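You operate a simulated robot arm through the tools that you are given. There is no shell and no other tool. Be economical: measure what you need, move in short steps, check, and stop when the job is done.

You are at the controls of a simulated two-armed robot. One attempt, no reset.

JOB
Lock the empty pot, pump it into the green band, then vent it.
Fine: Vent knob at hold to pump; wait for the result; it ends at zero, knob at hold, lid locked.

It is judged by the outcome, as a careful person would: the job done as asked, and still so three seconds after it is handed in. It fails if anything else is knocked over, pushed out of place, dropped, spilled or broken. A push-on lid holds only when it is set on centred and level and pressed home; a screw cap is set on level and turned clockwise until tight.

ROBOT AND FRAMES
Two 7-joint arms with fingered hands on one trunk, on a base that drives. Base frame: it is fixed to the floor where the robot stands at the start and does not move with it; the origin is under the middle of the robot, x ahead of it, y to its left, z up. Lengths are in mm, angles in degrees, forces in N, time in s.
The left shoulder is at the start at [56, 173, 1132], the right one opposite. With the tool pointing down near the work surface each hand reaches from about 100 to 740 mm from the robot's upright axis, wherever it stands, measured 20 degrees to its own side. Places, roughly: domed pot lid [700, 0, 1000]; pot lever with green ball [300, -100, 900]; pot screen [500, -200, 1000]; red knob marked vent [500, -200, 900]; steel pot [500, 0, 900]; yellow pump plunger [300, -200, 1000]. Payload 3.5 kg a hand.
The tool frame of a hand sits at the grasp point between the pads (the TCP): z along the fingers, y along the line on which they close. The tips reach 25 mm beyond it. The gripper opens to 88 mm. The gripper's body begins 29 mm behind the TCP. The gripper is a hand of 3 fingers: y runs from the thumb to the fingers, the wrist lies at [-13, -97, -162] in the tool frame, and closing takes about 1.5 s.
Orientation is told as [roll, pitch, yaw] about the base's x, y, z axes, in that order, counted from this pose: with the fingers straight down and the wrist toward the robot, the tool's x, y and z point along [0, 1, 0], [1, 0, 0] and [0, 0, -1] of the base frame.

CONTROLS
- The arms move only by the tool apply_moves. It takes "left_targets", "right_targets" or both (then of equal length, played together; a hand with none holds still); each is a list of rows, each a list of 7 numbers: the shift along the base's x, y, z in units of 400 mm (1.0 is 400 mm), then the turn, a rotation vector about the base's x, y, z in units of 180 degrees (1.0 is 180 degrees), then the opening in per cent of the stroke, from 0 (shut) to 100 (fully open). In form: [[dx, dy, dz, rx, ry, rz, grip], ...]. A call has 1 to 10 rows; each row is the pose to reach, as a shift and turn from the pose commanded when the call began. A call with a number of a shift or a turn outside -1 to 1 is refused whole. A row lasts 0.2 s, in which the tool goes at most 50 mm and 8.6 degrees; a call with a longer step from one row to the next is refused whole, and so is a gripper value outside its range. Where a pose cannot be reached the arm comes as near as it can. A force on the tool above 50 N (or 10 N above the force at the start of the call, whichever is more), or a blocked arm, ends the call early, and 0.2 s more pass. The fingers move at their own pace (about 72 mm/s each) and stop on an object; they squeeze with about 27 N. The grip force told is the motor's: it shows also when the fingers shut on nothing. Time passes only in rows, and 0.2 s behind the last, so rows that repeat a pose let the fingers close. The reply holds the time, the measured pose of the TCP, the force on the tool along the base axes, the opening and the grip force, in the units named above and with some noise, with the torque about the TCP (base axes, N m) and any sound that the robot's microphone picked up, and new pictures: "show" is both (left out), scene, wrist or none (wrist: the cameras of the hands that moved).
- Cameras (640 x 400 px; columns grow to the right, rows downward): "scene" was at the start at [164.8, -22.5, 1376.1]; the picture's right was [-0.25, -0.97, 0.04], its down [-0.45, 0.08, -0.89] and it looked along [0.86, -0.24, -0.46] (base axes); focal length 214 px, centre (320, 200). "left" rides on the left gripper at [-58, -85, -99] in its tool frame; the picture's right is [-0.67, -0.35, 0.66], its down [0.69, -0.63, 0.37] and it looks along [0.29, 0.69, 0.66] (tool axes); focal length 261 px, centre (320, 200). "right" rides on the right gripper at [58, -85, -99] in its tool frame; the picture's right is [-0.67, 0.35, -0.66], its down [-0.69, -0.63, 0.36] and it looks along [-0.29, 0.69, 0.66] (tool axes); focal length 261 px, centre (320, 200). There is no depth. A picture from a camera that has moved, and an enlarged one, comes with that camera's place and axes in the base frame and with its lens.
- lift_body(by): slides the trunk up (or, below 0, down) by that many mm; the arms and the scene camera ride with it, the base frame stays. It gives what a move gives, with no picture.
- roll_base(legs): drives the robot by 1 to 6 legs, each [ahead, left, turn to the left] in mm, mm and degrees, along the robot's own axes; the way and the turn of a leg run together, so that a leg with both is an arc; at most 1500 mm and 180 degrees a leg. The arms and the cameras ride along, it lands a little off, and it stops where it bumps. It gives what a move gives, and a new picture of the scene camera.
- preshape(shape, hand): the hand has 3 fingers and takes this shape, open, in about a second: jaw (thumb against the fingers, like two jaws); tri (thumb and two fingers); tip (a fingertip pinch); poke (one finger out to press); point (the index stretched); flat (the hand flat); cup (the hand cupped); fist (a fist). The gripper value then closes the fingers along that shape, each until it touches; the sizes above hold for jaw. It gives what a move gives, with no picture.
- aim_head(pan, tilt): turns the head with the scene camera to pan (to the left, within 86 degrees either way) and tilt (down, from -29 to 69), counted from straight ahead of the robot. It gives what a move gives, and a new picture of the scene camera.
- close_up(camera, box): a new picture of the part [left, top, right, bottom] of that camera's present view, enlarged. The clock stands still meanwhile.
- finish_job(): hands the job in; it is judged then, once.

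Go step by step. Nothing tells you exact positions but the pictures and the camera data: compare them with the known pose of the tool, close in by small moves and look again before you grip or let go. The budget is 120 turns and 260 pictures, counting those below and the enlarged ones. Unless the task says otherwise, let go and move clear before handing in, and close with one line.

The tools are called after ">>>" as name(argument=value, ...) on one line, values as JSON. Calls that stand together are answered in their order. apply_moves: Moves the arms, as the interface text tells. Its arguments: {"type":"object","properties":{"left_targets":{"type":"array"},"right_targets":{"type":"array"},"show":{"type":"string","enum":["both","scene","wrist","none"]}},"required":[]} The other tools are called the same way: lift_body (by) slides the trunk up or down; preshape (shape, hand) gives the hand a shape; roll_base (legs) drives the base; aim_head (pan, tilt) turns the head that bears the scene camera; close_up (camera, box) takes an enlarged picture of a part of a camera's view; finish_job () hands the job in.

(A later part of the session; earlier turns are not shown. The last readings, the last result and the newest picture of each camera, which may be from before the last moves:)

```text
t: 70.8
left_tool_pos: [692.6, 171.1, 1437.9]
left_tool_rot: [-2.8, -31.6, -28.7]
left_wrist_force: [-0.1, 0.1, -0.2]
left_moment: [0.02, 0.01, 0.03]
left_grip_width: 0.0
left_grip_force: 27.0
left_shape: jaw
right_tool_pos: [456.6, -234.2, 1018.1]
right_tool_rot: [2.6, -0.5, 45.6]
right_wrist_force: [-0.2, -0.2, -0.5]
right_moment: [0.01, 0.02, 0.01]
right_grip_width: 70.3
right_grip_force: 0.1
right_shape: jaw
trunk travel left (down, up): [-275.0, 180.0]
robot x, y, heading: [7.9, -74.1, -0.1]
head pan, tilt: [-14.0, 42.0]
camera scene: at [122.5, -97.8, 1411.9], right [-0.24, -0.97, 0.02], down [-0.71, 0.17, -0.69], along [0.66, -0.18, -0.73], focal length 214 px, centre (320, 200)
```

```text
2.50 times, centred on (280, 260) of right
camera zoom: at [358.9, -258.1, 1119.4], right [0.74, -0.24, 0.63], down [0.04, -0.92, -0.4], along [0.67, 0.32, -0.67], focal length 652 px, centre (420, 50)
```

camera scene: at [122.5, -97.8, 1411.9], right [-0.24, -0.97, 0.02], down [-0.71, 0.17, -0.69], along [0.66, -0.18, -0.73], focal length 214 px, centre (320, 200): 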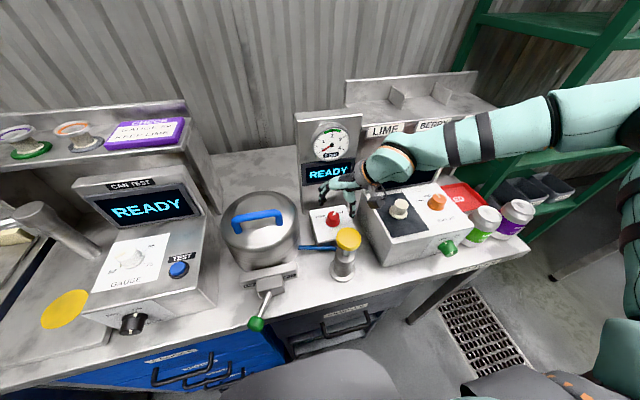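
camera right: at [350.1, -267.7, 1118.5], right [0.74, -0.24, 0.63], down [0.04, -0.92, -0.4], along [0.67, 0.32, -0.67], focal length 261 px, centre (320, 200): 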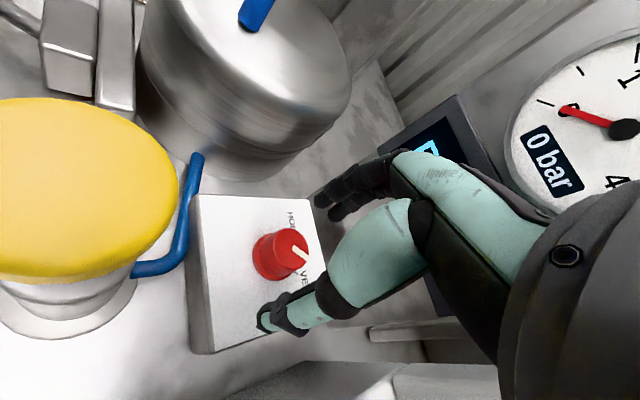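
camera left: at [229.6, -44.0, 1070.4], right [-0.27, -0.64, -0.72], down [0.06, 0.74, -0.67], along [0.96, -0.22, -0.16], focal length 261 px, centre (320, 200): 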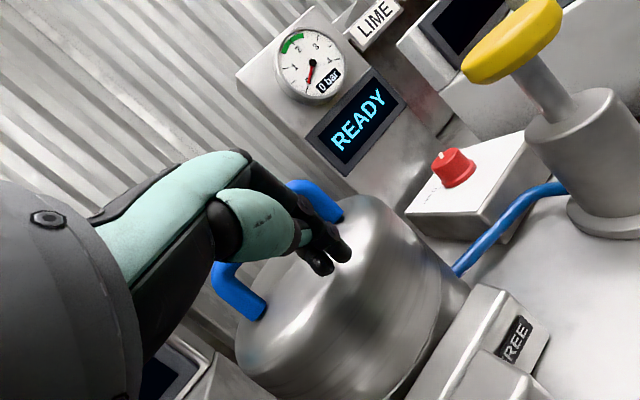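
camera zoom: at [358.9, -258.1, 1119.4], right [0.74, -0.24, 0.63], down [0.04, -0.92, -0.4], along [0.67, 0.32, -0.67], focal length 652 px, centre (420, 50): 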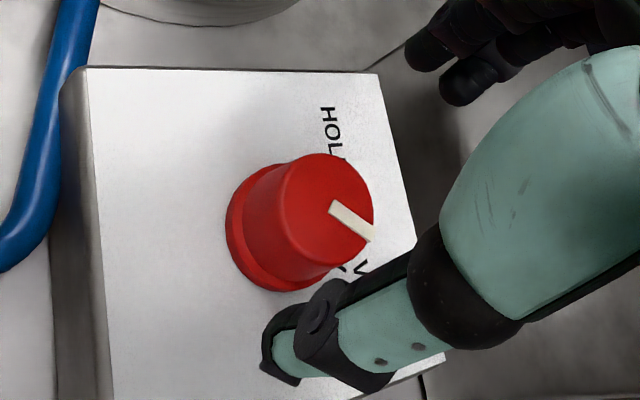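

The hand is centred over the knob. I'll lower the trunk 38 mm so the tips straddle it.

>>> lift_body(by=-36)

>>> close_up(camera="right", box=[160, 140, 400, 340])

>>> close_up(camera="scene", box=[290, 160, 390, 240])

```text
t: 71.6
left_tool_pos: [697.5, 175.5, 1398.6]
left_tool_rot: [-3.0, -31.5, -28.7]
left_wrist_force: [-0.6, -0.1, -0.1]
left_moment: [-0.01, 0.01, -0.01]
left_grip_width: 0.0
left_grip_force: 26.4
left_shape: jaw
right_tool_pos: [459.0, -231.2, 982.0]
right_tool_rot: [2.5, -0.3, 45.5]
right_wrist_force: [-0.8, 0.5, -0.8]
right_moment: [0.04, -0.02, 0.0]
right_grip_width: 70.1
right_grip_force: 0.1
right_shape: jaw
trunk travel left (down, up): [-239.0, 216.0]
robot x, y, heading: [9.1, -73.6, 0.3]
head pan, tilt: [-14.0, 42.0]
```

```text
2.00 times, centred on (280, 240) of right
camera zoom: at [361.4, -254.7, 1083.1], right [0.74, -0.24, 0.63], down [0.04, -0.92, -0.4], along [0.67, 0.32, -0.67], focal length 521 px, centre (400, 120)
```

zoom: 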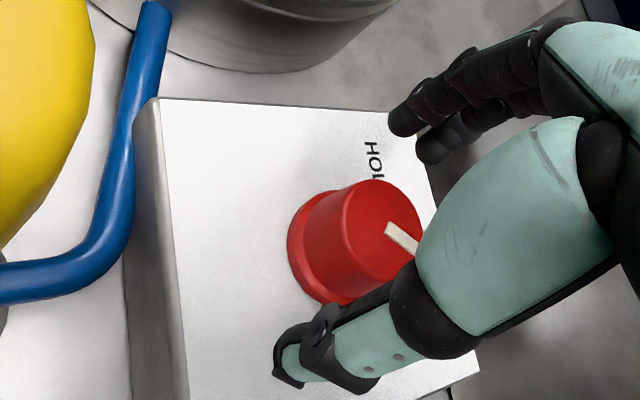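

```text
5.00 times, centred on (340, 200) of scene
camera zoom: at [144.8, -93.4, 1370.2], right [-0.24, -0.97, 0.03], down [-0.74, 0.16, -0.66], along [0.63, -0.18, -0.75], focal length 1072 px, centre (220, 200)
```

zoom: 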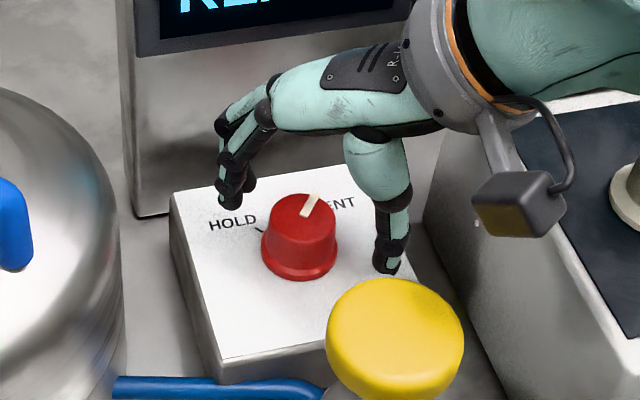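

The fingers straddle the knob. I'll shift a few mm toward it and close.

>>> apply_moves(right_targets=[[-0.014, 0.008, 0, 0, 0, 0, 60], [-0.014, 0.008, 0, 0, 0, 0, 20], [-0.014, 0.008, 0, 0, 0, 0, 0], [-0.014, 0.008, 0, 0, 0, 0, 0], [-0.014, 0.008, 0, 0, 0, 0, 0]], show="wrist")

>>> close_up(camera="scene", box=[290, 160, 390, 240])

```text
t: 72.8
left_tool_pos: [699.4, 176.1, 1398.2]
left_tool_rot: [-3.2, -31.5, -28.4]
left_wrist_force: [-0.5, -0.3, -0.9]
left_moment: [-0.06, 0.01, -0.01]
left_grip_width: 0.1
left_grip_force: 27.0
left_shape: jaw
right_tool_pos: [455.1, -226.8, 980.5]
right_tool_rot: [2.5, -0.2, 45.8]
right_wrist_force: [4.4, 6.2, -1.7]
right_moment: [0.13, -0.11, 0.13]
right_grip_width: 0.0
right_grip_force: 26.6
right_shape: jaw
trunk travel left (down, up): [-239.0, 216.0]
robot x, y, heading: [8.7, -77.1, 0.1]
head pan, tilt: [-14.0, 42.0]
camera right: at [357.5, -250.5, 1082.6], right [0.74, -0.24, 0.63], down [0.04, -0.92, -0.4], along [0.67, 0.32, -0.67], focal length 261 px, centre (320, 200)
```

right: 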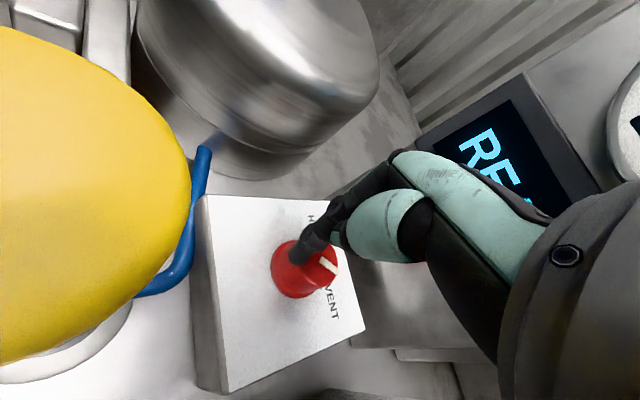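

```text
5.00 times, centred on (340, 200) of scene
camera zoom: at [146.8, -92.3, 1370.0], right [-0.24, -0.97, 0.03], down [-0.74, 0.16, -0.66], along [0.63, -0.18, -0.75], focal length 1072 px, centre (220, 200)
```

zoom: 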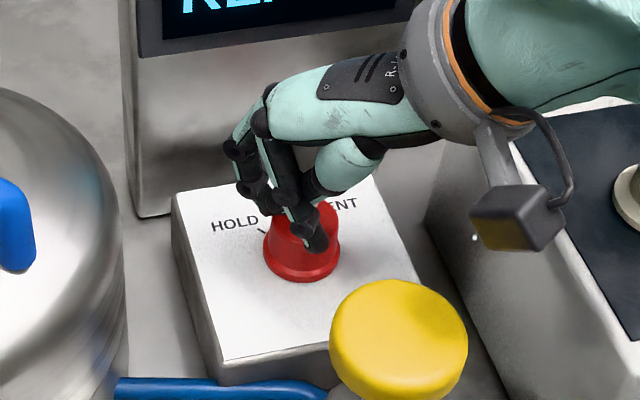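

The fingers closed over the knob's top rather than around it. I'll open, recentre on (457,-231), go lower and try again.

>>> apply_moves(right_targets=[[0, 0, 0, 0, 0, 0, 40], [0, 0, 0, 0, 0, 0, 80], [0, 0, 0, 0, 0, 0, 80], [0.006, -0.011, 0, 0, 0, 0, 80], [0.006, -0.011, -0.012, 0, 0, 0, 80], [0.006, -0.011, -0.022, 0, 0, 0, 80]], show="wrist")

>>> close_up(camera="scene", box=[290, 160, 390, 240])

```text
t: 74.2
left_tool_pos: [697.3, 175.0, 1398.4]
left_tool_rot: [-3.0, -31.5, -28.5]
left_wrist_force: [-0.4, -1.2, -0.1]
left_moment: [0.0, 0.03, 0.02]
left_grip_width: 0.0
left_grip_force: 26.8
left_shape: jaw
right_tool_pos: [455.5, -232.3, 972.7]
right_tool_rot: [2.6, -0.3, 45.6]
right_wrist_force: [0.3, 0.4, -0.3]
right_moment: [0.01, -0.03, -0.01]
right_grip_width: 70.3
right_grip_force: 0.2
right_shape: jaw
trunk travel left (down, up): [-239.0, 216.0]
robot x, y, heading: [9.5, -75.6, 0.3]
head pan, tilt: [-14.0, 42.0]
camera right: at [358.8, -256.4, 1074.1], right [0.74, -0.24, 0.63], down [0.04, -0.92, -0.4], along [0.67, 0.32, -0.67], focal length 261 px, centre (320, 200)
```

right: 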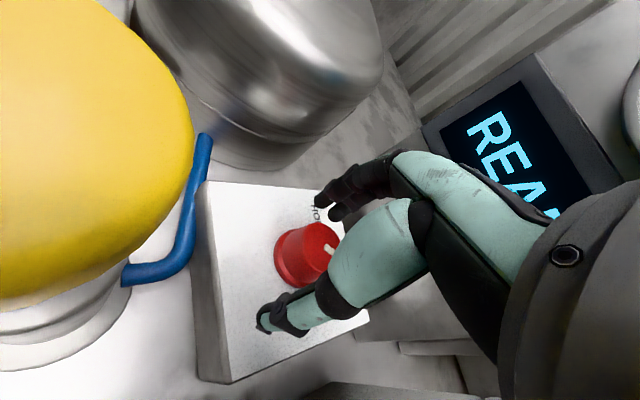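

```text
5.00 times, centred on (340, 200) of scene
camera zoom: at [145.3, -94.2, 1370.2], right [-0.24, -0.97, 0.03], down [-0.74, 0.16, -0.66], along [0.63, -0.18, -0.75], focal length 1072 px, centre (220, 200)
```

zoom: 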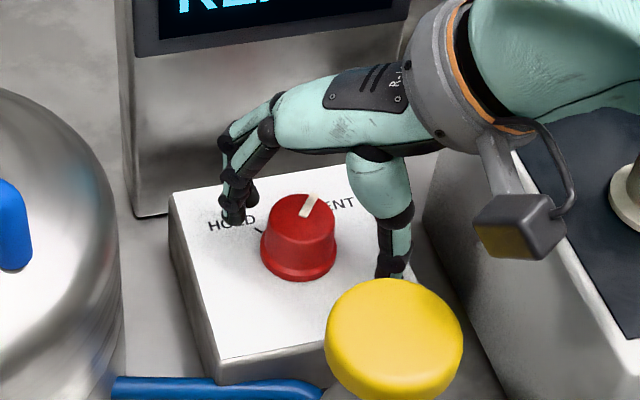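

The tips are lower now. I'll make a small perpendicular nudge and close gradually.

>>> apply_moves(right_targets=[[-0.008, 0.008, 0, 0, 0, 0, 60], [-0.008, 0.008, 0, 0, 0, 0, 40], [-0.008, 0.008, 0, 0, 0, 0, 20], [-0.008, 0.008, 0, 0, 0, 0, 10], [-0.008, 0.008, 0, 0, 0, 0, 0], [-0.008, 0.008, 0, 0, 0, 0, 0]], show="wrist")

>>> close_up(camera="scene", box=[290, 160, 390, 240])

```text
t: 75.6
left_tool_pos: [697.1, 175.6, 1399.4]
left_tool_rot: [-3.1, -31.6, -28.6]
left_wrist_force: [0.3, 0.6, -1.0]
left_moment: [-0.01, -0.02, 0.0]
left_grip_width: 0.0
left_grip_force: 26.8
left_shape: jaw
right_tool_pos: [452.4, -228.6, 972.2]
right_tool_rot: [2.7, -0.1, 45.6]
right_wrist_force: [-4.8, 4.2, -4.3]
right_moment: [0.07, 0.1, 0.07]
right_grip_width: 12.6
right_grip_force: 27.1
right_shape: jaw
trunk travel left (down, up): [-239.0, 216.0]
robot x, y, heading: [9.2, -75.6, -0.3]
head pan, tilt: [-14.0, 42.0]
camera right: at [354.5, -252.2, 1073.9], right [0.74, -0.24, 0.63], down [0.04, -0.92, -0.4], along [0.67, 0.32, -0.67], focal length 261 px, centre (320, 200)
```

right: 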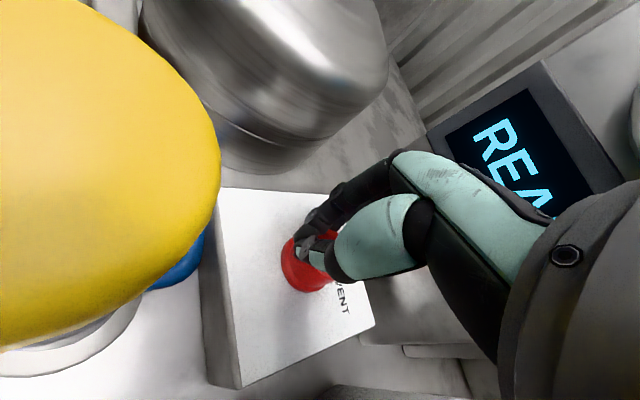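

```text
5.00 times, centred on (340, 200) of scene
camera zoom: at [144.5, -92.9, 1370.2], right [-0.24, -0.97, 0.03], down [-0.74, 0.16, -0.66], along [0.63, -0.18, -0.75], focal length 1072 px, centre (220, 200)
```

zoom: 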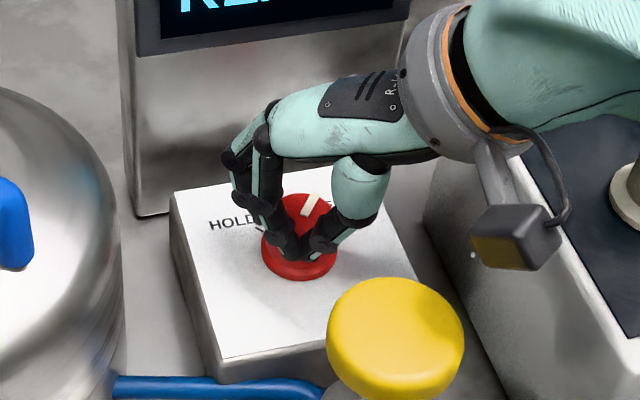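

The fingers pinched the knob's near edge, so its axis is about 12 mm further in x. I'll open, shift forward and close again.

>>> apply_moves(right_targets=[[0, 0, 0, 0, 0, 0, 40], [0, 0, 0, 0, 0, 0, 80], [0, 0, 0, 0, 0, 0, 80], [0.028, -0.006, 0, 0, 0, 0, 80], [0.028, -0.006, 0, 0, 0, 0, 80], [0.028, -0.006, 0, 0, 0, 0, 80]], show="none")

>>> close_up(camera="scene", box=[290, 160, 390, 240])

```text
t: 77.0
left_tool_pos: [697.9, 174.7, 1398.7]
left_tool_rot: [-3.1, -31.5, -28.5]
left_wrist_force: [-0.6, 0.4, -1.1]
left_moment: [0.01, -0.01, -0.04]
left_grip_width: 0.0
left_grip_force: 27.3
left_shape: jaw
right_tool_pos: [463.8, -232.4, 972.6]
right_tool_rot: [2.5, -0.3, 45.6]
right_wrist_force: [0.4, -0.6, 0.8]
right_moment: [0.01, -0.01, 0.0]
right_grip_width: 70.1
right_grip_force: 0.0
right_shape: jaw
trunk travel left (down, up): [-239.0, 216.0]
robot x, y, heading: [9.9, -77.5, -0.0]
head pan, tilt: [-14.0, 42.0]
```

```text
5.00 times, centred on (340, 200) of scene
camera zoom: at [145.1, -94.0, 1370.2], right [-0.24, -0.97, 0.03], down [-0.74, 0.16, -0.66], along [0.63, -0.18, -0.75], focal length 1072 px, centre (220, 200)
```

zoom: 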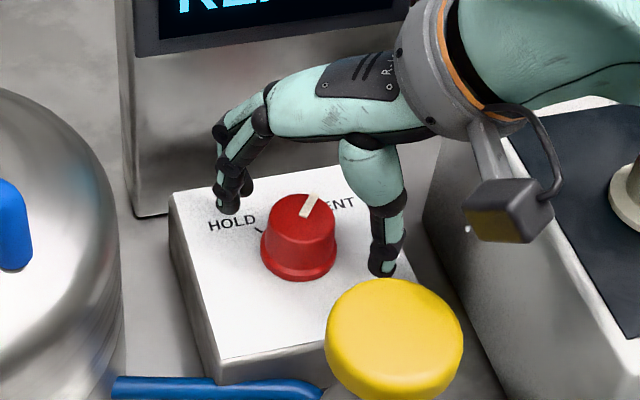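

Centred now, so I'll close on the knob.

>>> apply_moves(right_targets=[[0, 0, 0, 0, 0, 0, 60], [0, 0, 0, 0, 0, 0, 40], [0, 0, 0, 0, 0, 0, 20], [0, 0, 0, 0, 0, 0, 0], [0, 0, 0, 0, 0, 0, 0], [0, 0, 0, 0, 0, 0, 0]], show="none")

>>> close_up(camera="scene", box=[290, 160, 390, 240])

```text
t: 78.4
left_tool_pos: [697.8, 175.3, 1398.6]
left_tool_rot: [-3.2, -31.5, -28.6]
left_wrist_force: [0.2, -0.2, -0.4]
left_moment: [-0.03, 0.0, -0.03]
left_grip_width: 0.0
left_grip_force: 27.2
left_shape: jaw
right_tool_pos: [462.7, -232.1, 972.6]
right_tool_rot: [2.5, -0.2, 45.6]
right_wrist_force: [-1.3, 4.5, -1.8]
right_moment: [0.06, 0.0, 0.06]
right_grip_width: 25.8
right_grip_force: 26.9
right_shape: jaw
trunk travel left (down, up): [-239.0, 216.0]
robot x, y, heading: [8.1, -74.0, -0.3]
head pan, tilt: [-14.0, 42.0]
```

```text
5.00 times, centred on (340, 200) of scene
camera zoom: at [145.2, -93.2, 1370.2], right [-0.24, -0.97, 0.03], down [-0.74, 0.16, -0.66], along [0.63, -0.18, -0.75], focal length 1072 px, centre (220, 200)
```

zoom: 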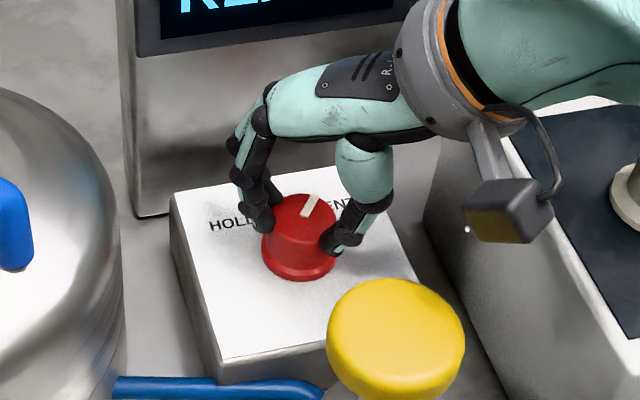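

The grip is good, about 26 mm on the knob. I'll twist it counterclockwise.

>>> apply_moves(right_targets=[[0, 0, 0, 0, 0, 0.04, 0], [0, 0, 0, 0, 0, 0.08, 0], [0, 0, 0, 0, 0, 0.12, 0], [0, 0, 0, 0, 0, 0.16, 0], [0, 0, 0, 0, 0, 0.2, 0], [0, 0, 0, 0, 0, 0.24, 0]], show="none")

>>> close_up(camera="scene", box=[290, 160, 390, 240])

```text
t: 79.3
left_tool_pos: [701.9, 173.1, 1395.3]
left_tool_rot: [-3.0, -31.4, -28.6]
left_wrist_force: [0.5, -0.1, -1.2]
left_moment: [0.02, -0.02, -0.02]
left_grip_width: 0.0
left_grip_force: 27.1
left_shape: jaw
right_tool_pos: [397.0, -201.3, 947.4]
right_tool_rot: [0.2, -1.2, 64.6]
right_wrist_force: [1.1, -0.3, -0.1]
right_moment: [0.04, 0.07, 0.01]
right_grip_width: 17.7
right_grip_force: 26.5
right_shape: jaw
right hand out of reach, approached as far as the arm can: row 1, 2, 3, 4
trunk travel left (down, up): [-239.0, 216.0]
robot x, y, heading: [12.4, -74.0, -0.1]
head pan, tilt: [-14.0, 42.0]
stopped in row 4 (right hand): the force on the tool passed its limit at 148 N (the readings are from after the stop); the commanded pose is now the measured one
```

```text
5.00 times, centred on (340, 200) of scene
camera zoom: at [150.7, -96.2, 1369.5], right [-0.24, -0.97, 0.03], down [-0.74, 0.16, -0.65], along [0.63, -0.18, -0.76], focal length 1072 px, centre (220, 200)
```

zoom: 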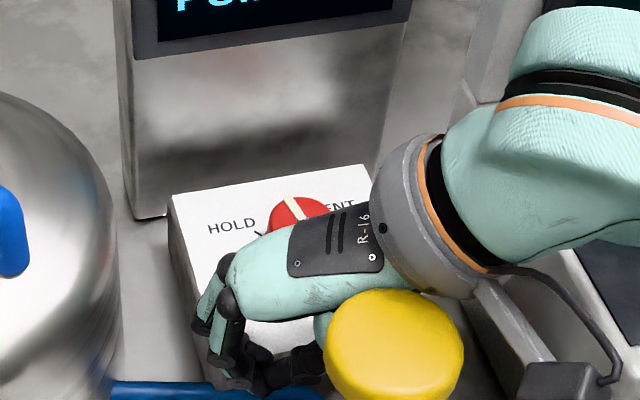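

The arm jumped at a wrist limit and slipped off the knob. I'll assess the scene before moving.

>>> close_up(camera="scene", box=[200, 60, 440, 260])

>>> close_up(camera="right", box=[0, 0, 640, 400])

```text
2.00 times, centred on (320, 160) of scene
camera zoom: at [150.7, -96.2, 1369.5], right [-0.24, -0.97, 0.03], down [-0.74, 0.16, -0.65], along [0.63, -0.18, -0.76], focal length 429 px, centre (320, 280)
```

zoom: 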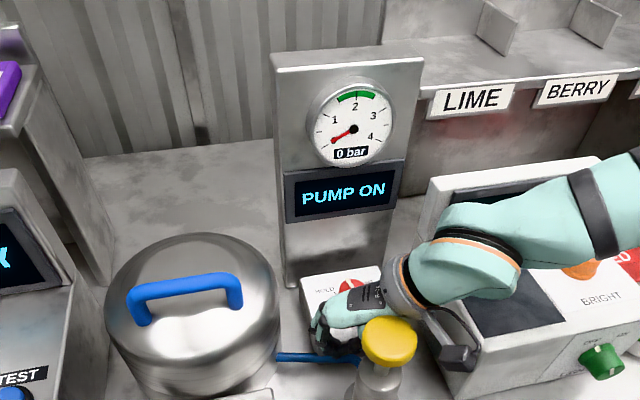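

```text
1.00 times, centred on (320, 200) of right (not enlarged: the box is as wide or as high as the picture)
camera zoom: at [309.2, -254.5, 1045.5], right [0.75, 0.02, 0.66], down [0.35, -0.85, -0.38], along [0.56, 0.52, -0.65], focal length 261 px, centre (320, 200)
```

zoom: 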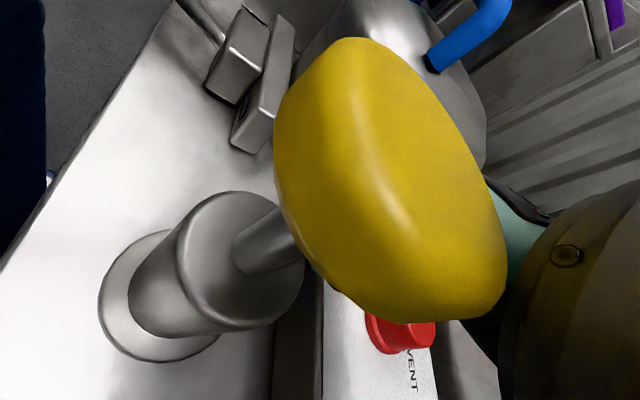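

The display says "PUMP ON" and nothing seems displaced. The hand is tight beside the plunger, so I'll raise it carefully.

>>> apply_moves(right_targets=[[0.03, 0, 0.04, 0, 0, 0, 0], [0.05, 0, 0.1, 0, 0, 0, 0], [0.06, 0, 0.18, 0, 0, 0, 0], [0.06, 0, 0.27, 0, 0, 0, 0], [0.06, 0, 0.35, 0, 0, 0, 0]])

>>> close_up(camera="scene", box=[280, 150, 400, 250])

```text
t: 80.5
left_tool_pos: [696.9, 175.1, 1400.1]
left_tool_rot: [-3.0, -31.7, -28.6]
left_wrist_force: [1.0, -0.6, 0.0]
left_moment: [0.0, -0.02, -0.02]
left_grip_width: 0.1
left_grip_force: 26.3
left_shape: jaw
right_tool_pos: [372.9, -151.2, 1052.7]
right_tool_rot: [-0.5, -1.4, 63.8]
right_wrist_force: [-0.6, -0.6, 0.0]
right_moment: [0.01, -0.02, 0.01]
right_grip_width: 18.0
right_grip_force: 27.2
right_shape: jaw
right hand out of reach, approached as far as the arm can: row 1, 2, 3, 4, 5
trunk travel left (down, up): [-239.0, 216.0]
robot x, y, heading: [10.9, -72.7, -0.4]
head pan, tilt: [-14.0, 42.0]
camera scene: at [144.5, -93.9, 1370.3], right [-0.24, -0.97, 0.03], down [-0.74, 0.16, -0.66], along [0.63, -0.18, -0.75], focal length 214 px, centre (320, 200)
camera right: at [282.9, -204.2, 1149.4], right [0.74, 0.0, 0.67], down [0.34, -0.86, -0.38], along [0.57, 0.51, -0.64], focal length 261 px, centre (320, 200)
```

scene: 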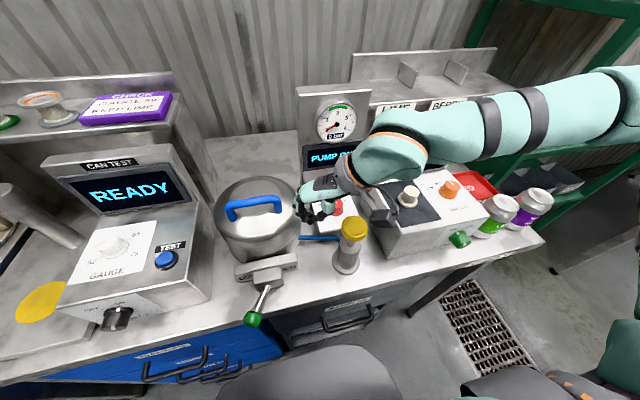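
right: 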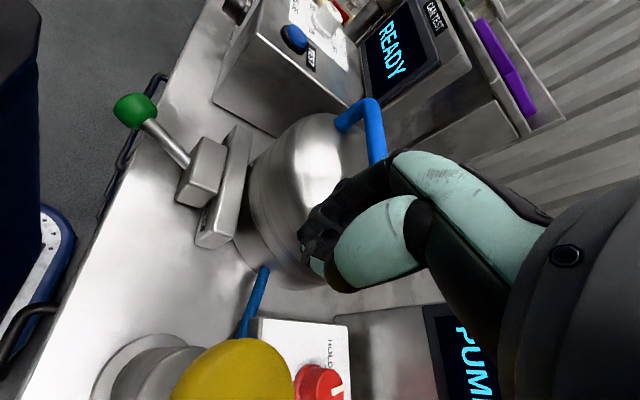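

```text
4.00 times, centred on (340, 200) of scene
camera zoom: at [144.5, -93.9, 1370.3], right [-0.24, -0.97, 0.03], down [-0.74, 0.16, -0.66], along [0.63, -0.18, -0.75], focal length 858 px, centre (240, 200)
```

zoom: 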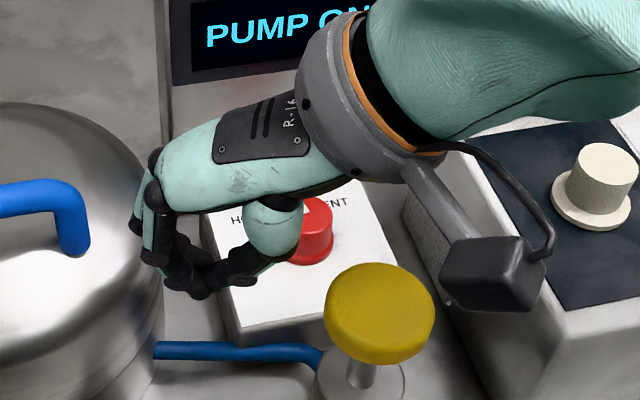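

The right elbow seems over-folded because the robot stands too close. I'll lift a bit and back the base off 140 mm so the arm can work more extended.

>>> lift_body(by=60)

>>> roll_base(legs=[[-140, 0, 0]])

>>> apply_moves(right_targets=[[0.04, -0.03, 0.02, 0, 0, -0.04, 30], [0.1, -0.08, 0.02, 0, 0, -0.08, 60], [0.17, -0.13, 0.02, 0, 0, -0.12, 80], [0.25, -0.17, 0.02, 0, 0, -0.16, 80], [0.35, -0.19, 0.02, 0, 0, -0.18, 80]])

```text
t: 81.5
left_tool_pos: [688.9, 175.7, 1471.2]
left_tool_rot: [-2.6, -32.5, -28.8]
left_wrist_force: [-0.3, -1.0, -0.8]
left_moment: [-0.02, 0.0, -0.01]
left_grip_width: 0.0
left_grip_force: 27.0
left_shape: jaw
right_tool_pos: [363.7, -153.1, 1133.3]
right_tool_rot: [-3.4, -2.9, 63.9]
right_wrist_force: [0.0, 0.4, 0.3]
right_moment: [0.02, -0.02, 0.03]
right_grip_width: 18.0
right_grip_force: 26.9
right_shape: jaw
trunk travel left (down, up): [-299.0, 156.0]
robot x, y, heading: [10.3, -76.2, -0.1]
head pan, tilt: [-14.0, 42.0]
```

```text
t: 82.8
left_tool_pos: [548.4, 176.5, 1470.9]
left_tool_rot: [-2.6, -32.4, -28.7]
left_wrist_force: [0.5, 0.0, 0.0]
left_moment: [0.03, -0.01, 0.01]
left_grip_width: 0.0
left_grip_force: 26.2
left_shape: jaw
right_tool_pos: [224.6, -151.0, 1133.3]
right_tool_rot: [-3.5, -2.9, 64.0]
right_wrist_force: [0.5, -0.1, 0.4]
right_moment: [0.0, 0.07, 0.01]
right_grip_width: 18.0
right_grip_force: 26.9
right_shape: jaw
trunk travel left (down, up): [-299.0, 156.0]
robot x, y, heading: [-130.6, -73.4, 0.0]
head pan, tilt: [-14.0, 42.0]
camera scene: at [-21.8, -93.6, 1438.0], right [-0.24, -0.97, 0.02], down [-0.7, 0.16, -0.7], along [0.67, -0.18, -0.72], focal length 214 px, centre (320, 200)
```

scene: 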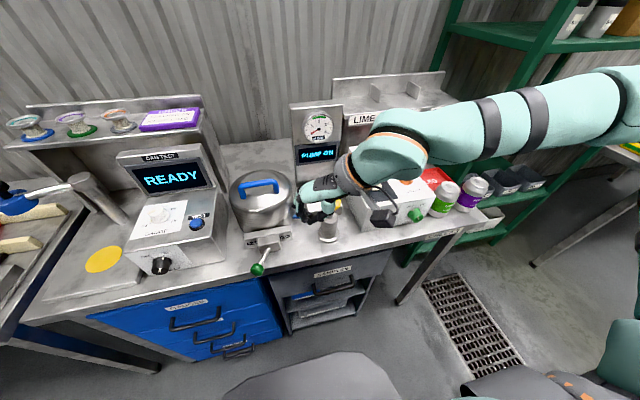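

```text
t: 84.0
left_tool_pos: [548.5, 175.3, 1469.7]
left_tool_rot: [-2.4, -32.5, -28.9]
left_wrist_force: [0.4, 0.2, 0.6]
left_moment: [0.01, 0.0, -0.02]
left_grip_width: 0.0
left_grip_force: 26.8
left_shape: jaw
right_tool_pos: [365.3, -228.8, 1141.7]
right_tool_rot: [-3.5, -2.7, 31.5]
right_wrist_force: [-0.6, -1.2, -0.5]
right_moment: [-0.01, -0.02, -0.03]
right_grip_width: 70.0
right_grip_force: 0.2
right_shape: jaw
trunk travel left (down, up): [-299.0, 156.0]
robot x, y, heading: [-130.7, -75.0, -0.1]
head pan, tilt: [-14.0, 42.0]
camera scene: at [-22.0, -94.8, 1438.0], right [-0.24, -0.97, 0.02], down [-0.7, 0.16, -0.7], along [0.67, -0.18, -0.72], focal length 214 px, centre (320, 200)
camera right: at [256.5, -221.0, 1232.8], right [0.6, -0.37, 0.71], down [-0.15, -0.92, -0.36], along [0.79, 0.1, -0.61], focal length 261 px, centre (320, 200)
```

scene: 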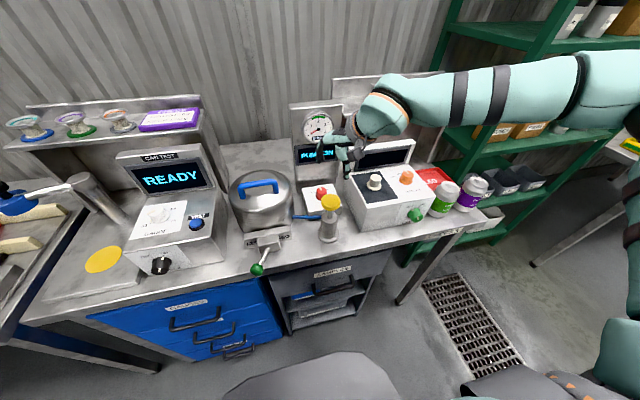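
right: 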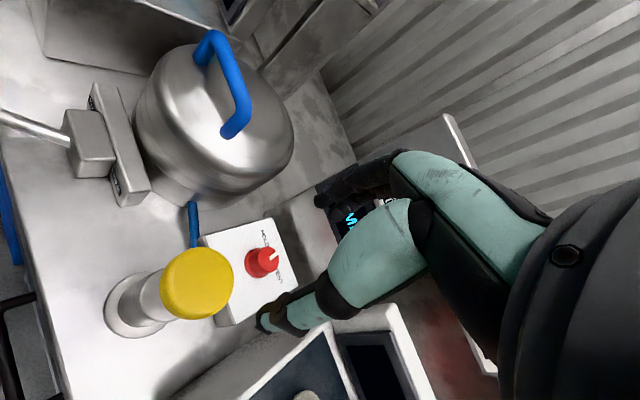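

The arm is free and comfortable at this distance. I'll check where the knob pointer is now.

>>> close_up(camera="right", box=[200, 210, 320, 310])

>>> close_up(camera="scene", box=[280, 90, 376, 250])

```text
4.00 times, centred on (260, 260) of right
camera zoom: at [256.5, -221.0, 1232.8], right [0.6, -0.37, 0.71], down [-0.15, -0.92, -0.36], along [0.79, 0.1, -0.61], focal length 1043 px, centre (560, -40)
```

zoom: 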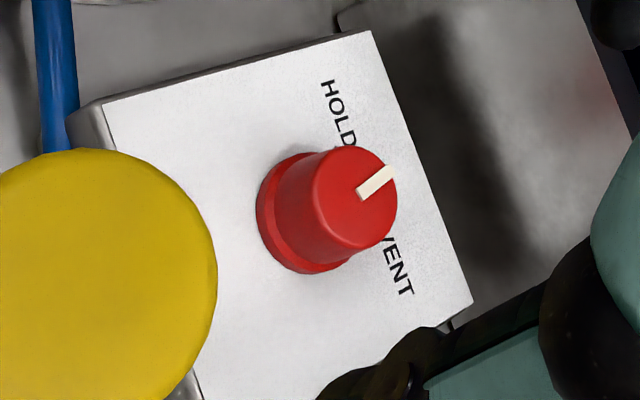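

```text
2.50 times, centred on (328, 170) of scene
camera zoom: at [-22.0, -94.8, 1438.0], right [-0.24, -0.97, 0.02], down [-0.7, 0.16, -0.7], along [0.67, -0.18, -0.72], focal length 536 px, centre (300, 275)
```

zoom: 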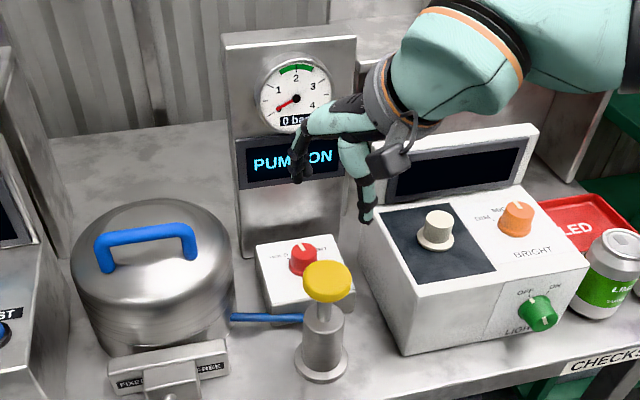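

The pointer is about halfway. I'll go over the knob at yaw≈25°, descend around it, grip and turn the remaining ~45°.

>>> apply_moves(right_targets=[[0.08, 0, 0, 0.01, 0.008, -0.02, 80], [0.16, -0.004, -0.04, 0.019, 0.015, -0.04, 80], [0.23, -0.008, -0.1, 0.019, 0.015, -0.04, 80], [0.245, -0.008, -0.18, 0.019, 0.015, -0.04, 80], [0.245, -0.008, -0.26, 0.019, 0.015, -0.04, 80], [0.245, -0.008, -0.32, 0.019, 0.015, -0.04, 80]])

>>> close_up(camera="scene", box=[280, 140, 376, 220])

```text
t: 85.4
left_tool_pos: [546.7, 175.3, 1471.4]
left_tool_rot: [-2.6, -32.5, -28.7]
left_wrist_force: [-0.9, -0.5, -0.1]
left_moment: [0.0, 0.03, -0.01]
left_grip_width: 0.1
left_grip_force: 27.4
left_shape: jaw
right_tool_pos: [382.5, -286.8, 1066.1]
right_tool_rot: [0.7, -2.1, 24.2]
right_wrist_force: [0.1, 0.0, 0.2]
right_moment: [-0.04, -0.02, 0.01]
right_grip_width: 70.3
right_grip_force: 0.0
right_shape: jaw
right hand out of reach, approached as far as the arm can: row 1, 2, 3, 4, 5, 6
trunk travel left (down, up): [-299.0, 156.0]
robot x, y, heading: [-131.4, -71.0, -0.1]
head pan, tilt: [-14.0, 42.0]
camera scene: at [-24.7, -93.7, 1438.3], right [-0.24, -0.97, 0.02], down [-0.7, 0.16, -0.7], along [0.68, -0.18, -0.72], focal length 214 px, centre (320, 200)
camera right: at [279.5, -271.8, 1164.6], right [0.57, -0.49, 0.66], down [-0.28, -0.87, -0.4], along [0.77, 0.04, -0.64], focal length 261 px, centre (320, 200)
```

scene: 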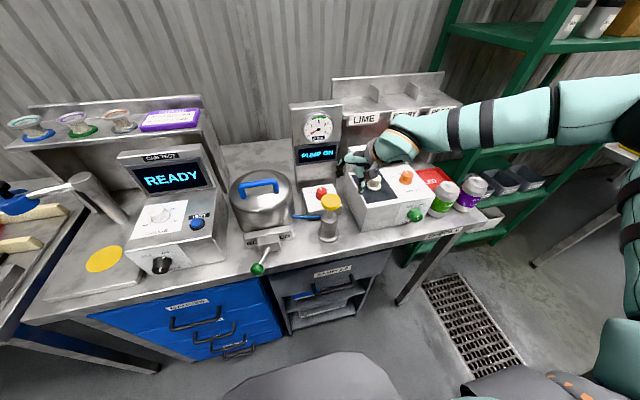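
right: 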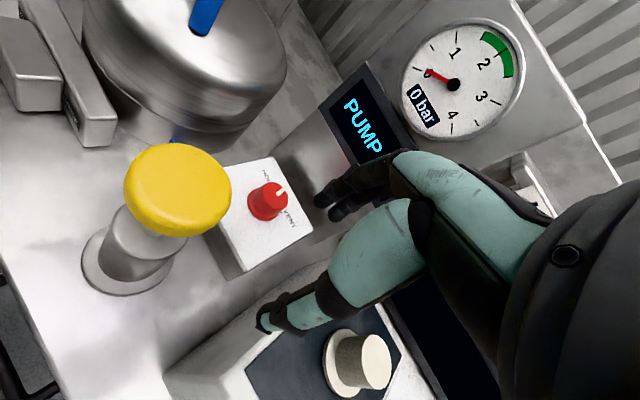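

```text
5.00 times, centred on (328, 180) of scene
camera zoom: at [-24.7, -93.7, 1438.3], right [-0.24, -0.97, 0.02], down [-0.7, 0.16, -0.7], along [0.68, -0.18, -0.72], focal length 1072 px, centre (280, 300)
```

zoom: 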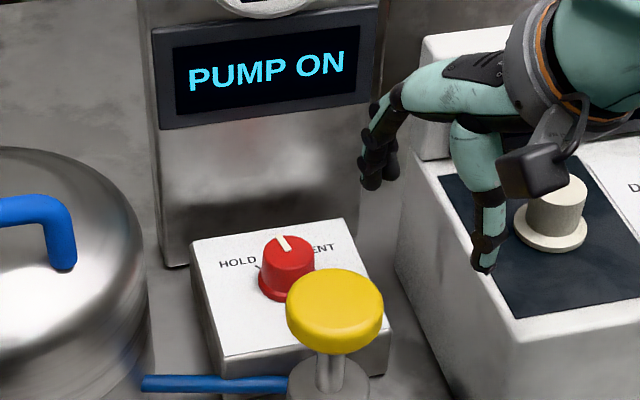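

The right arm works best with its target well to its own side, at robot-relative y≈-280. I'll raise the hand, set yaw near zero there, then shift the base left and forward to put the hand over the knob.

>>> apply_moves(right_targets=[[-0.03, -0.03, 0.08, 0, 0.01, -0.03, 80], [-0.08, -0.08, 0.15, 0, 0.01, -0.06, 80], [-0.13, -0.13, 0.2, 0, 0.01, -0.09, 80], [-0.18, -0.17, 0.2, 0, 0.01, -0.12, 80]], show="none")

>>> roll_base(legs=[[0, 120, 0]])

```text
t: 86.4
left_tool_pos: [545.5, 175.9, 1471.7]
left_tool_rot: [-2.4, -32.5, -28.8]
left_wrist_force: [-0.5, 0.3, 0.0]
left_moment: [-0.01, -0.02, -0.01]
left_grip_width: 0.0
left_grip_force: 27.5
left_shape: jaw
right_tool_pos: [309.5, -357.0, 1148.0]
right_tool_rot: [1.3, -0.5, 2.5]
right_wrist_force: [0.9, -0.4, 0.5]
right_moment: [-0.02, 0.01, 0.02]
right_grip_width: 70.2
right_grip_force: 0.1
right_shape: jaw
trunk travel left (down, up): [-299.0, 156.0]
robot x, y, heading: [-131.5, -75.1, -0.3]
head pan, tilt: [-14.0, 42.0]
```

```text
t: 87.7
left_tool_pos: [546.4, 292.4, 1472.0]
left_tool_rot: [-2.3, -32.5, -28.8]
left_wrist_force: [0.6, 0.7, -0.7]
left_moment: [0.01, 0.0, -0.02]
left_grip_width: 0.3
left_grip_force: 26.5
left_shape: jaw
right_tool_pos: [310.1, -239.6, 1147.7]
right_tool_rot: [1.3, -0.5, 2.6]
right_wrist_force: [-0.3, 0.8, -0.7]
right_moment: [0.01, 0.0, -0.03]
right_grip_width: 70.2
right_grip_force: 0.0
right_shape: jaw
trunk travel left (down, up): [-299.0, 156.0]
robot x, y, heading: [-132.3, 48.3, -0.3]
head pan, tilt: [-14.0, 42.0]
camera scene: at [-24.7, 23.3, 1438.3], right [-0.24, -0.97, 0.01], down [-0.7, 0.16, -0.7], along [0.68, -0.18, -0.72], focal length 214 px, centre (320, 200)
```

scene: 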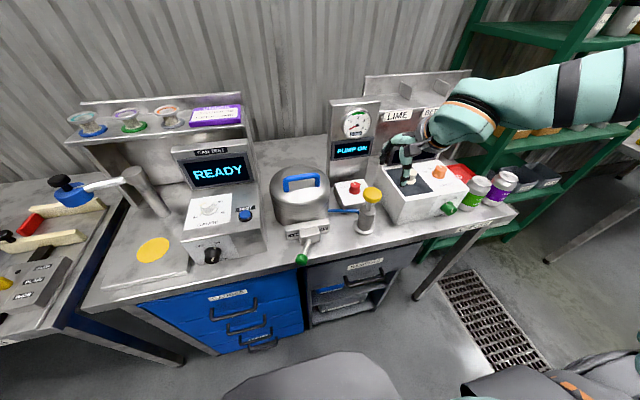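

No limit was hit there. I'll go forward 85 mm with the base and test the arm's reach toward the knob at moderate height.

>>> roll_base(legs=[[85, 0, 0]])

>>> apply_moves(right_targets=[[0.08, 0.01, -0.02, 0, 0, 0, 80], [0.16, 0.018, -0.06, 0, 0, 0, 80], [0.165, 0.018, -0.14, 0, 0, 0, 80], [0.165, 0.018, -0.22, 0, 0, 0, 80], [0.165, 0.018, -0.28, 0, 0, 0, 80]])

```text
t: 88.7
left_tool_pos: [625.3, 295.5, 1474.7]
left_tool_rot: [-2.3, -32.6, -29.0]
left_wrist_force: [0.2, 0.8, -0.2]
left_moment: [0.03, 0.02, 0.02]
left_grip_width: 0.1
left_grip_force: 27.1
left_shape: jaw
right_tool_pos: [391.7, -236.7, 1149.3]
right_tool_rot: [1.4, -0.6, 2.6]
right_wrist_force: [-0.2, 0.0, 0.4]
right_moment: [-0.01, 0.02, 0.06]
right_grip_width: 70.4
right_grip_force: 0.1
right_shape: jaw
trunk travel left (down, up): [-299.0, 156.0]
robot x, y, heading: [-44.3, 41.7, 0.1]
head pan, tilt: [-14.0, 42.0]
camera scene: at [54.3, 24.8, 1438.8], right [-0.24, -0.97, 0.01], down [-0.69, 0.16, -0.7], along [0.68, -0.18, -0.71], focal length 214 px, centre (320, 200)
```

scene: 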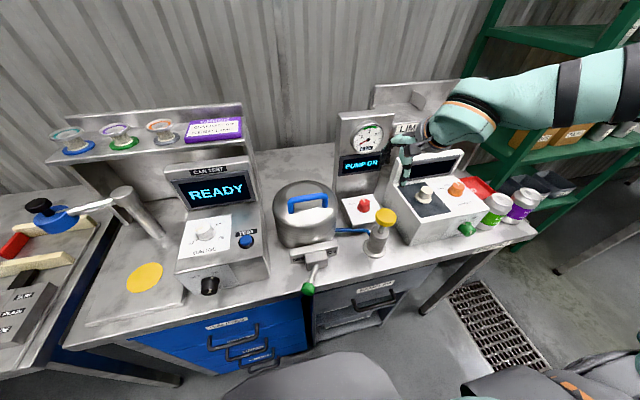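

```text
t: 89.9
left_tool_pos: [631.0, 295.6, 1472.7]
left_tool_rot: [-2.4, -32.6, -28.8]
left_wrist_force: [-0.6, 0.1, -0.8]
left_moment: [-0.02, 0.01, -0.01]
left_grip_width: 0.1
left_grip_force: 27.1
left_shape: jaw
right_tool_pos: [460.8, -229.3, 1034.0]
right_tool_rot: [1.3, -0.3, 2.6]
right_wrist_force: [0.2, 0.7, 0.8]
right_moment: [-0.03, -0.04, -0.02]
right_grip_width: 70.1
right_grip_force: 0.1
right_shape: jaw
trunk travel left (down, up): [-299.0, 156.0]
robot x, y, heading: [-50.0, 44.1, -0.0]
head pan, tilt: [-14.0, 42.0]
camera scene: at [59.5, 25.2, 1438.3], right [-0.24, -0.97, 0.02], down [-0.7, 0.16, -0.7], along [0.68, -0.18, -0.72], focal length 214 px, centre (320, 200)
camera right: at [374.2, -177.8, 1134.9], right [0.37, -0.67, 0.64], down [-0.6, -0.7, -0.39], along [0.71, -0.24, -0.66], focal length 261 px, centre (320, 200)
```

scene: 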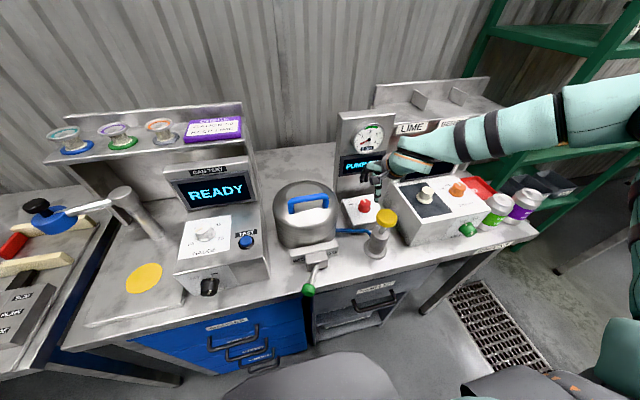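
right: 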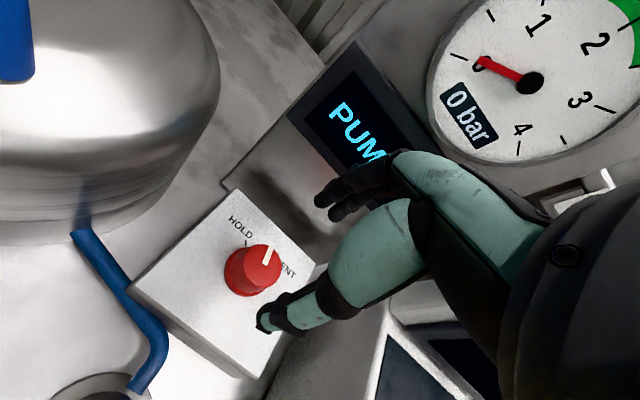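

Excellent, the hand is directly above the knob with no limits hit. I'll descend and grip.

>>> apply_moves(right_targets=[[0.005, -0.005, -0.05, -0.007, 0, -0.01, 80], [0.005, -0.005, -0.1, -0.007, 0, -0.01, 80], [0.005, -0.005, -0.152, -0.007, 0, -0.01, 80], [0.005, -0.005, -0.152, -0.007, 0, -0.01, 80]], show="wrist")

>>> close_up(camera="scene", box=[310, 150, 406, 230])

```text
t: 90.9
left_tool_pos: [631.2, 296.5, 1471.6]
left_tool_rot: [-2.5, -32.5, -28.8]
left_wrist_force: [-0.7, 0.4, -0.5]
left_moment: [-0.01, 0.01, 0.01]
left_grip_width: 0.0
left_grip_force: 27.0
left_shape: jaw
right_tool_pos: [444.3, -242.9, 994.2]
right_tool_rot: [0.0, -0.3, 0.8]
right_wrist_force: [0.1, 0.5, -0.5]
right_moment: [0.02, 0.01, -0.03]
right_grip_width: 70.2
right_grip_force: 0.0
right_shape: jaw
right hand out of reach, approached as far as the arm can: row 1, 2, 3, 4
trunk travel left (down, up): [-299.0, 156.0]
robot x, y, heading: [-48.0, 45.2, -0.2]
head pan, tilt: [-14.0, 42.0]
camera right: at [358.9, -186.9, 1094.0], right [0.35, -0.66, 0.66], down [-0.62, -0.69, -0.37], along [0.7, -0.28, -0.66], focal length 261 px, centre (320, 200)
```

right: 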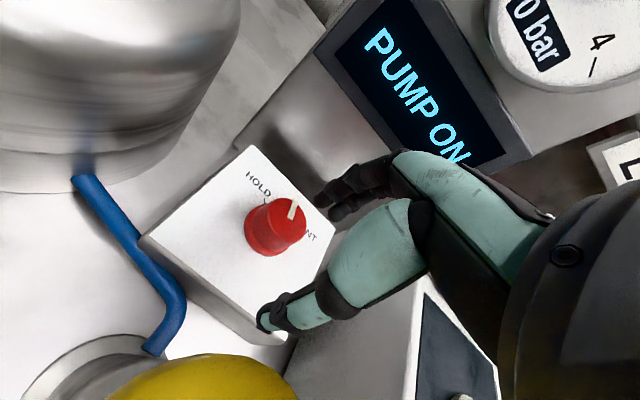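

```text
5.00 times, centred on (358, 190) of scene
camera zoom: at [59.5, 25.7, 1438.3], right [-0.24, -0.97, 0.02], down [-0.7, 0.16, -0.7], along [0.68, -0.18, -0.72], focal length 1072 px, centre (130, 250)
```

zoom: 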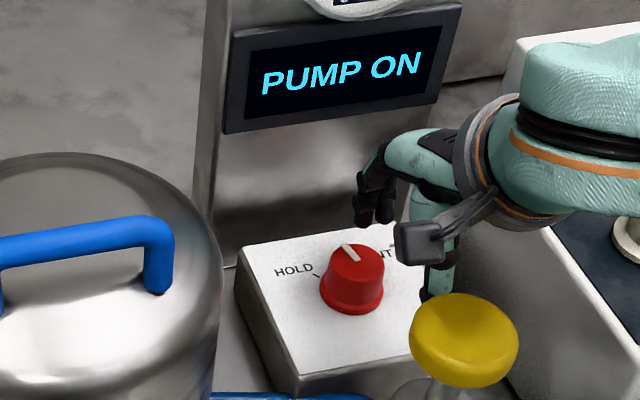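

Descending with the arm alone hits the limit, so I'll restore the good pose and lower the trunk instead.

>>> apply_moves(right_targets=[[0.02, 0.015, 0.05, 0, 0, 0.01, 80], [0.045, 0.03, 0.1, 0, 0, 0.02, 80]], show="none")

>>> lift_body(by=-45)

>>> close_up(camera="right", box=[160, 140, 400, 340])

>>> close_up(camera="scene", box=[310, 150, 406, 230])

```text
t: 91.5
left_tool_pos: [629.7, 296.1, 1472.1]
left_tool_rot: [-2.5, -32.6, -28.8]
left_wrist_force: [-0.1, 0.7, -0.2]
left_moment: [0.01, -0.01, -0.02]
left_grip_width: 0.1
left_grip_force: 26.9
left_shape: jaw
right_tool_pos: [461.8, -232.2, 1036.4]
right_tool_rot: [0.1, -0.3, 4.3]
right_wrist_force: [-0.5, 0.0, 1.0]
right_moment: [-0.02, 0.01, 0.03]
right_grip_width: 70.2
right_grip_force: 0.0
right_shape: jaw
trunk travel left (down, up): [-299.0, 156.0]
robot x, y, heading: [-47.5, 45.3, 0.1]
head pan, tilt: [-14.0, 42.0]
```

```text
t: 92.4
left_tool_pos: [628.8, 295.6, 1426.7]
left_tool_rot: [-2.4, -32.6, -28.8]
left_wrist_force: [-0.3, -0.6, 0.1]
left_moment: [0.0, 0.01, -0.02]
left_grip_width: 0.0
left_grip_force: 27.3
left_shape: jaw
right_tool_pos: [461.3, -233.4, 991.7]
right_tool_rot: [0.0, -0.3, 4.5]
right_wrist_force: [-0.2, 0.4, 1.2]
right_moment: [0.0, -0.03, -0.02]
right_grip_width: 70.1
right_grip_force: 0.0
right_shape: jaw
trunk travel left (down, up): [-254.0, 201.0]
robot x, y, heading: [-45.0, 43.4, -0.1]
head pan, tilt: [-14.0, 42.0]
```

```text
2.00 times, centred on (280, 240) of right
camera zoom: at [373.1, -181.3, 1089.7], right [0.39, -0.64, 0.66], down [-0.57, -0.73, -0.37], along [0.72, -0.23, -0.66], focal length 521 px, centre (400, 120)
```

zoom: 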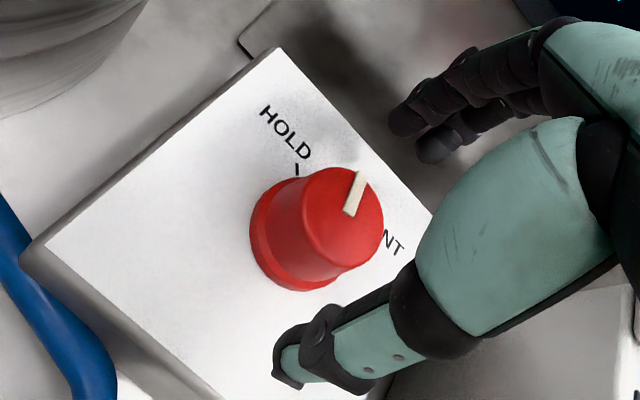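

```text
5.00 times, centred on (358, 190) of scene
camera zoom: at [79.9, 25.6, 1387.6], right [-0.24, -0.97, 0.03], down [-0.73, 0.16, -0.67], along [0.64, -0.18, -0.74], focal length 1072 px, centre (130, 250)
```

zoom: 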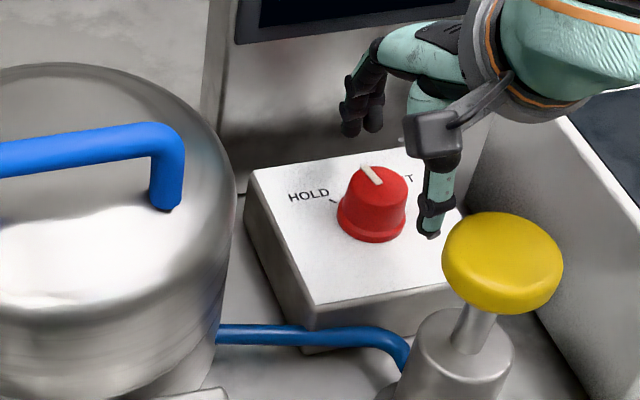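

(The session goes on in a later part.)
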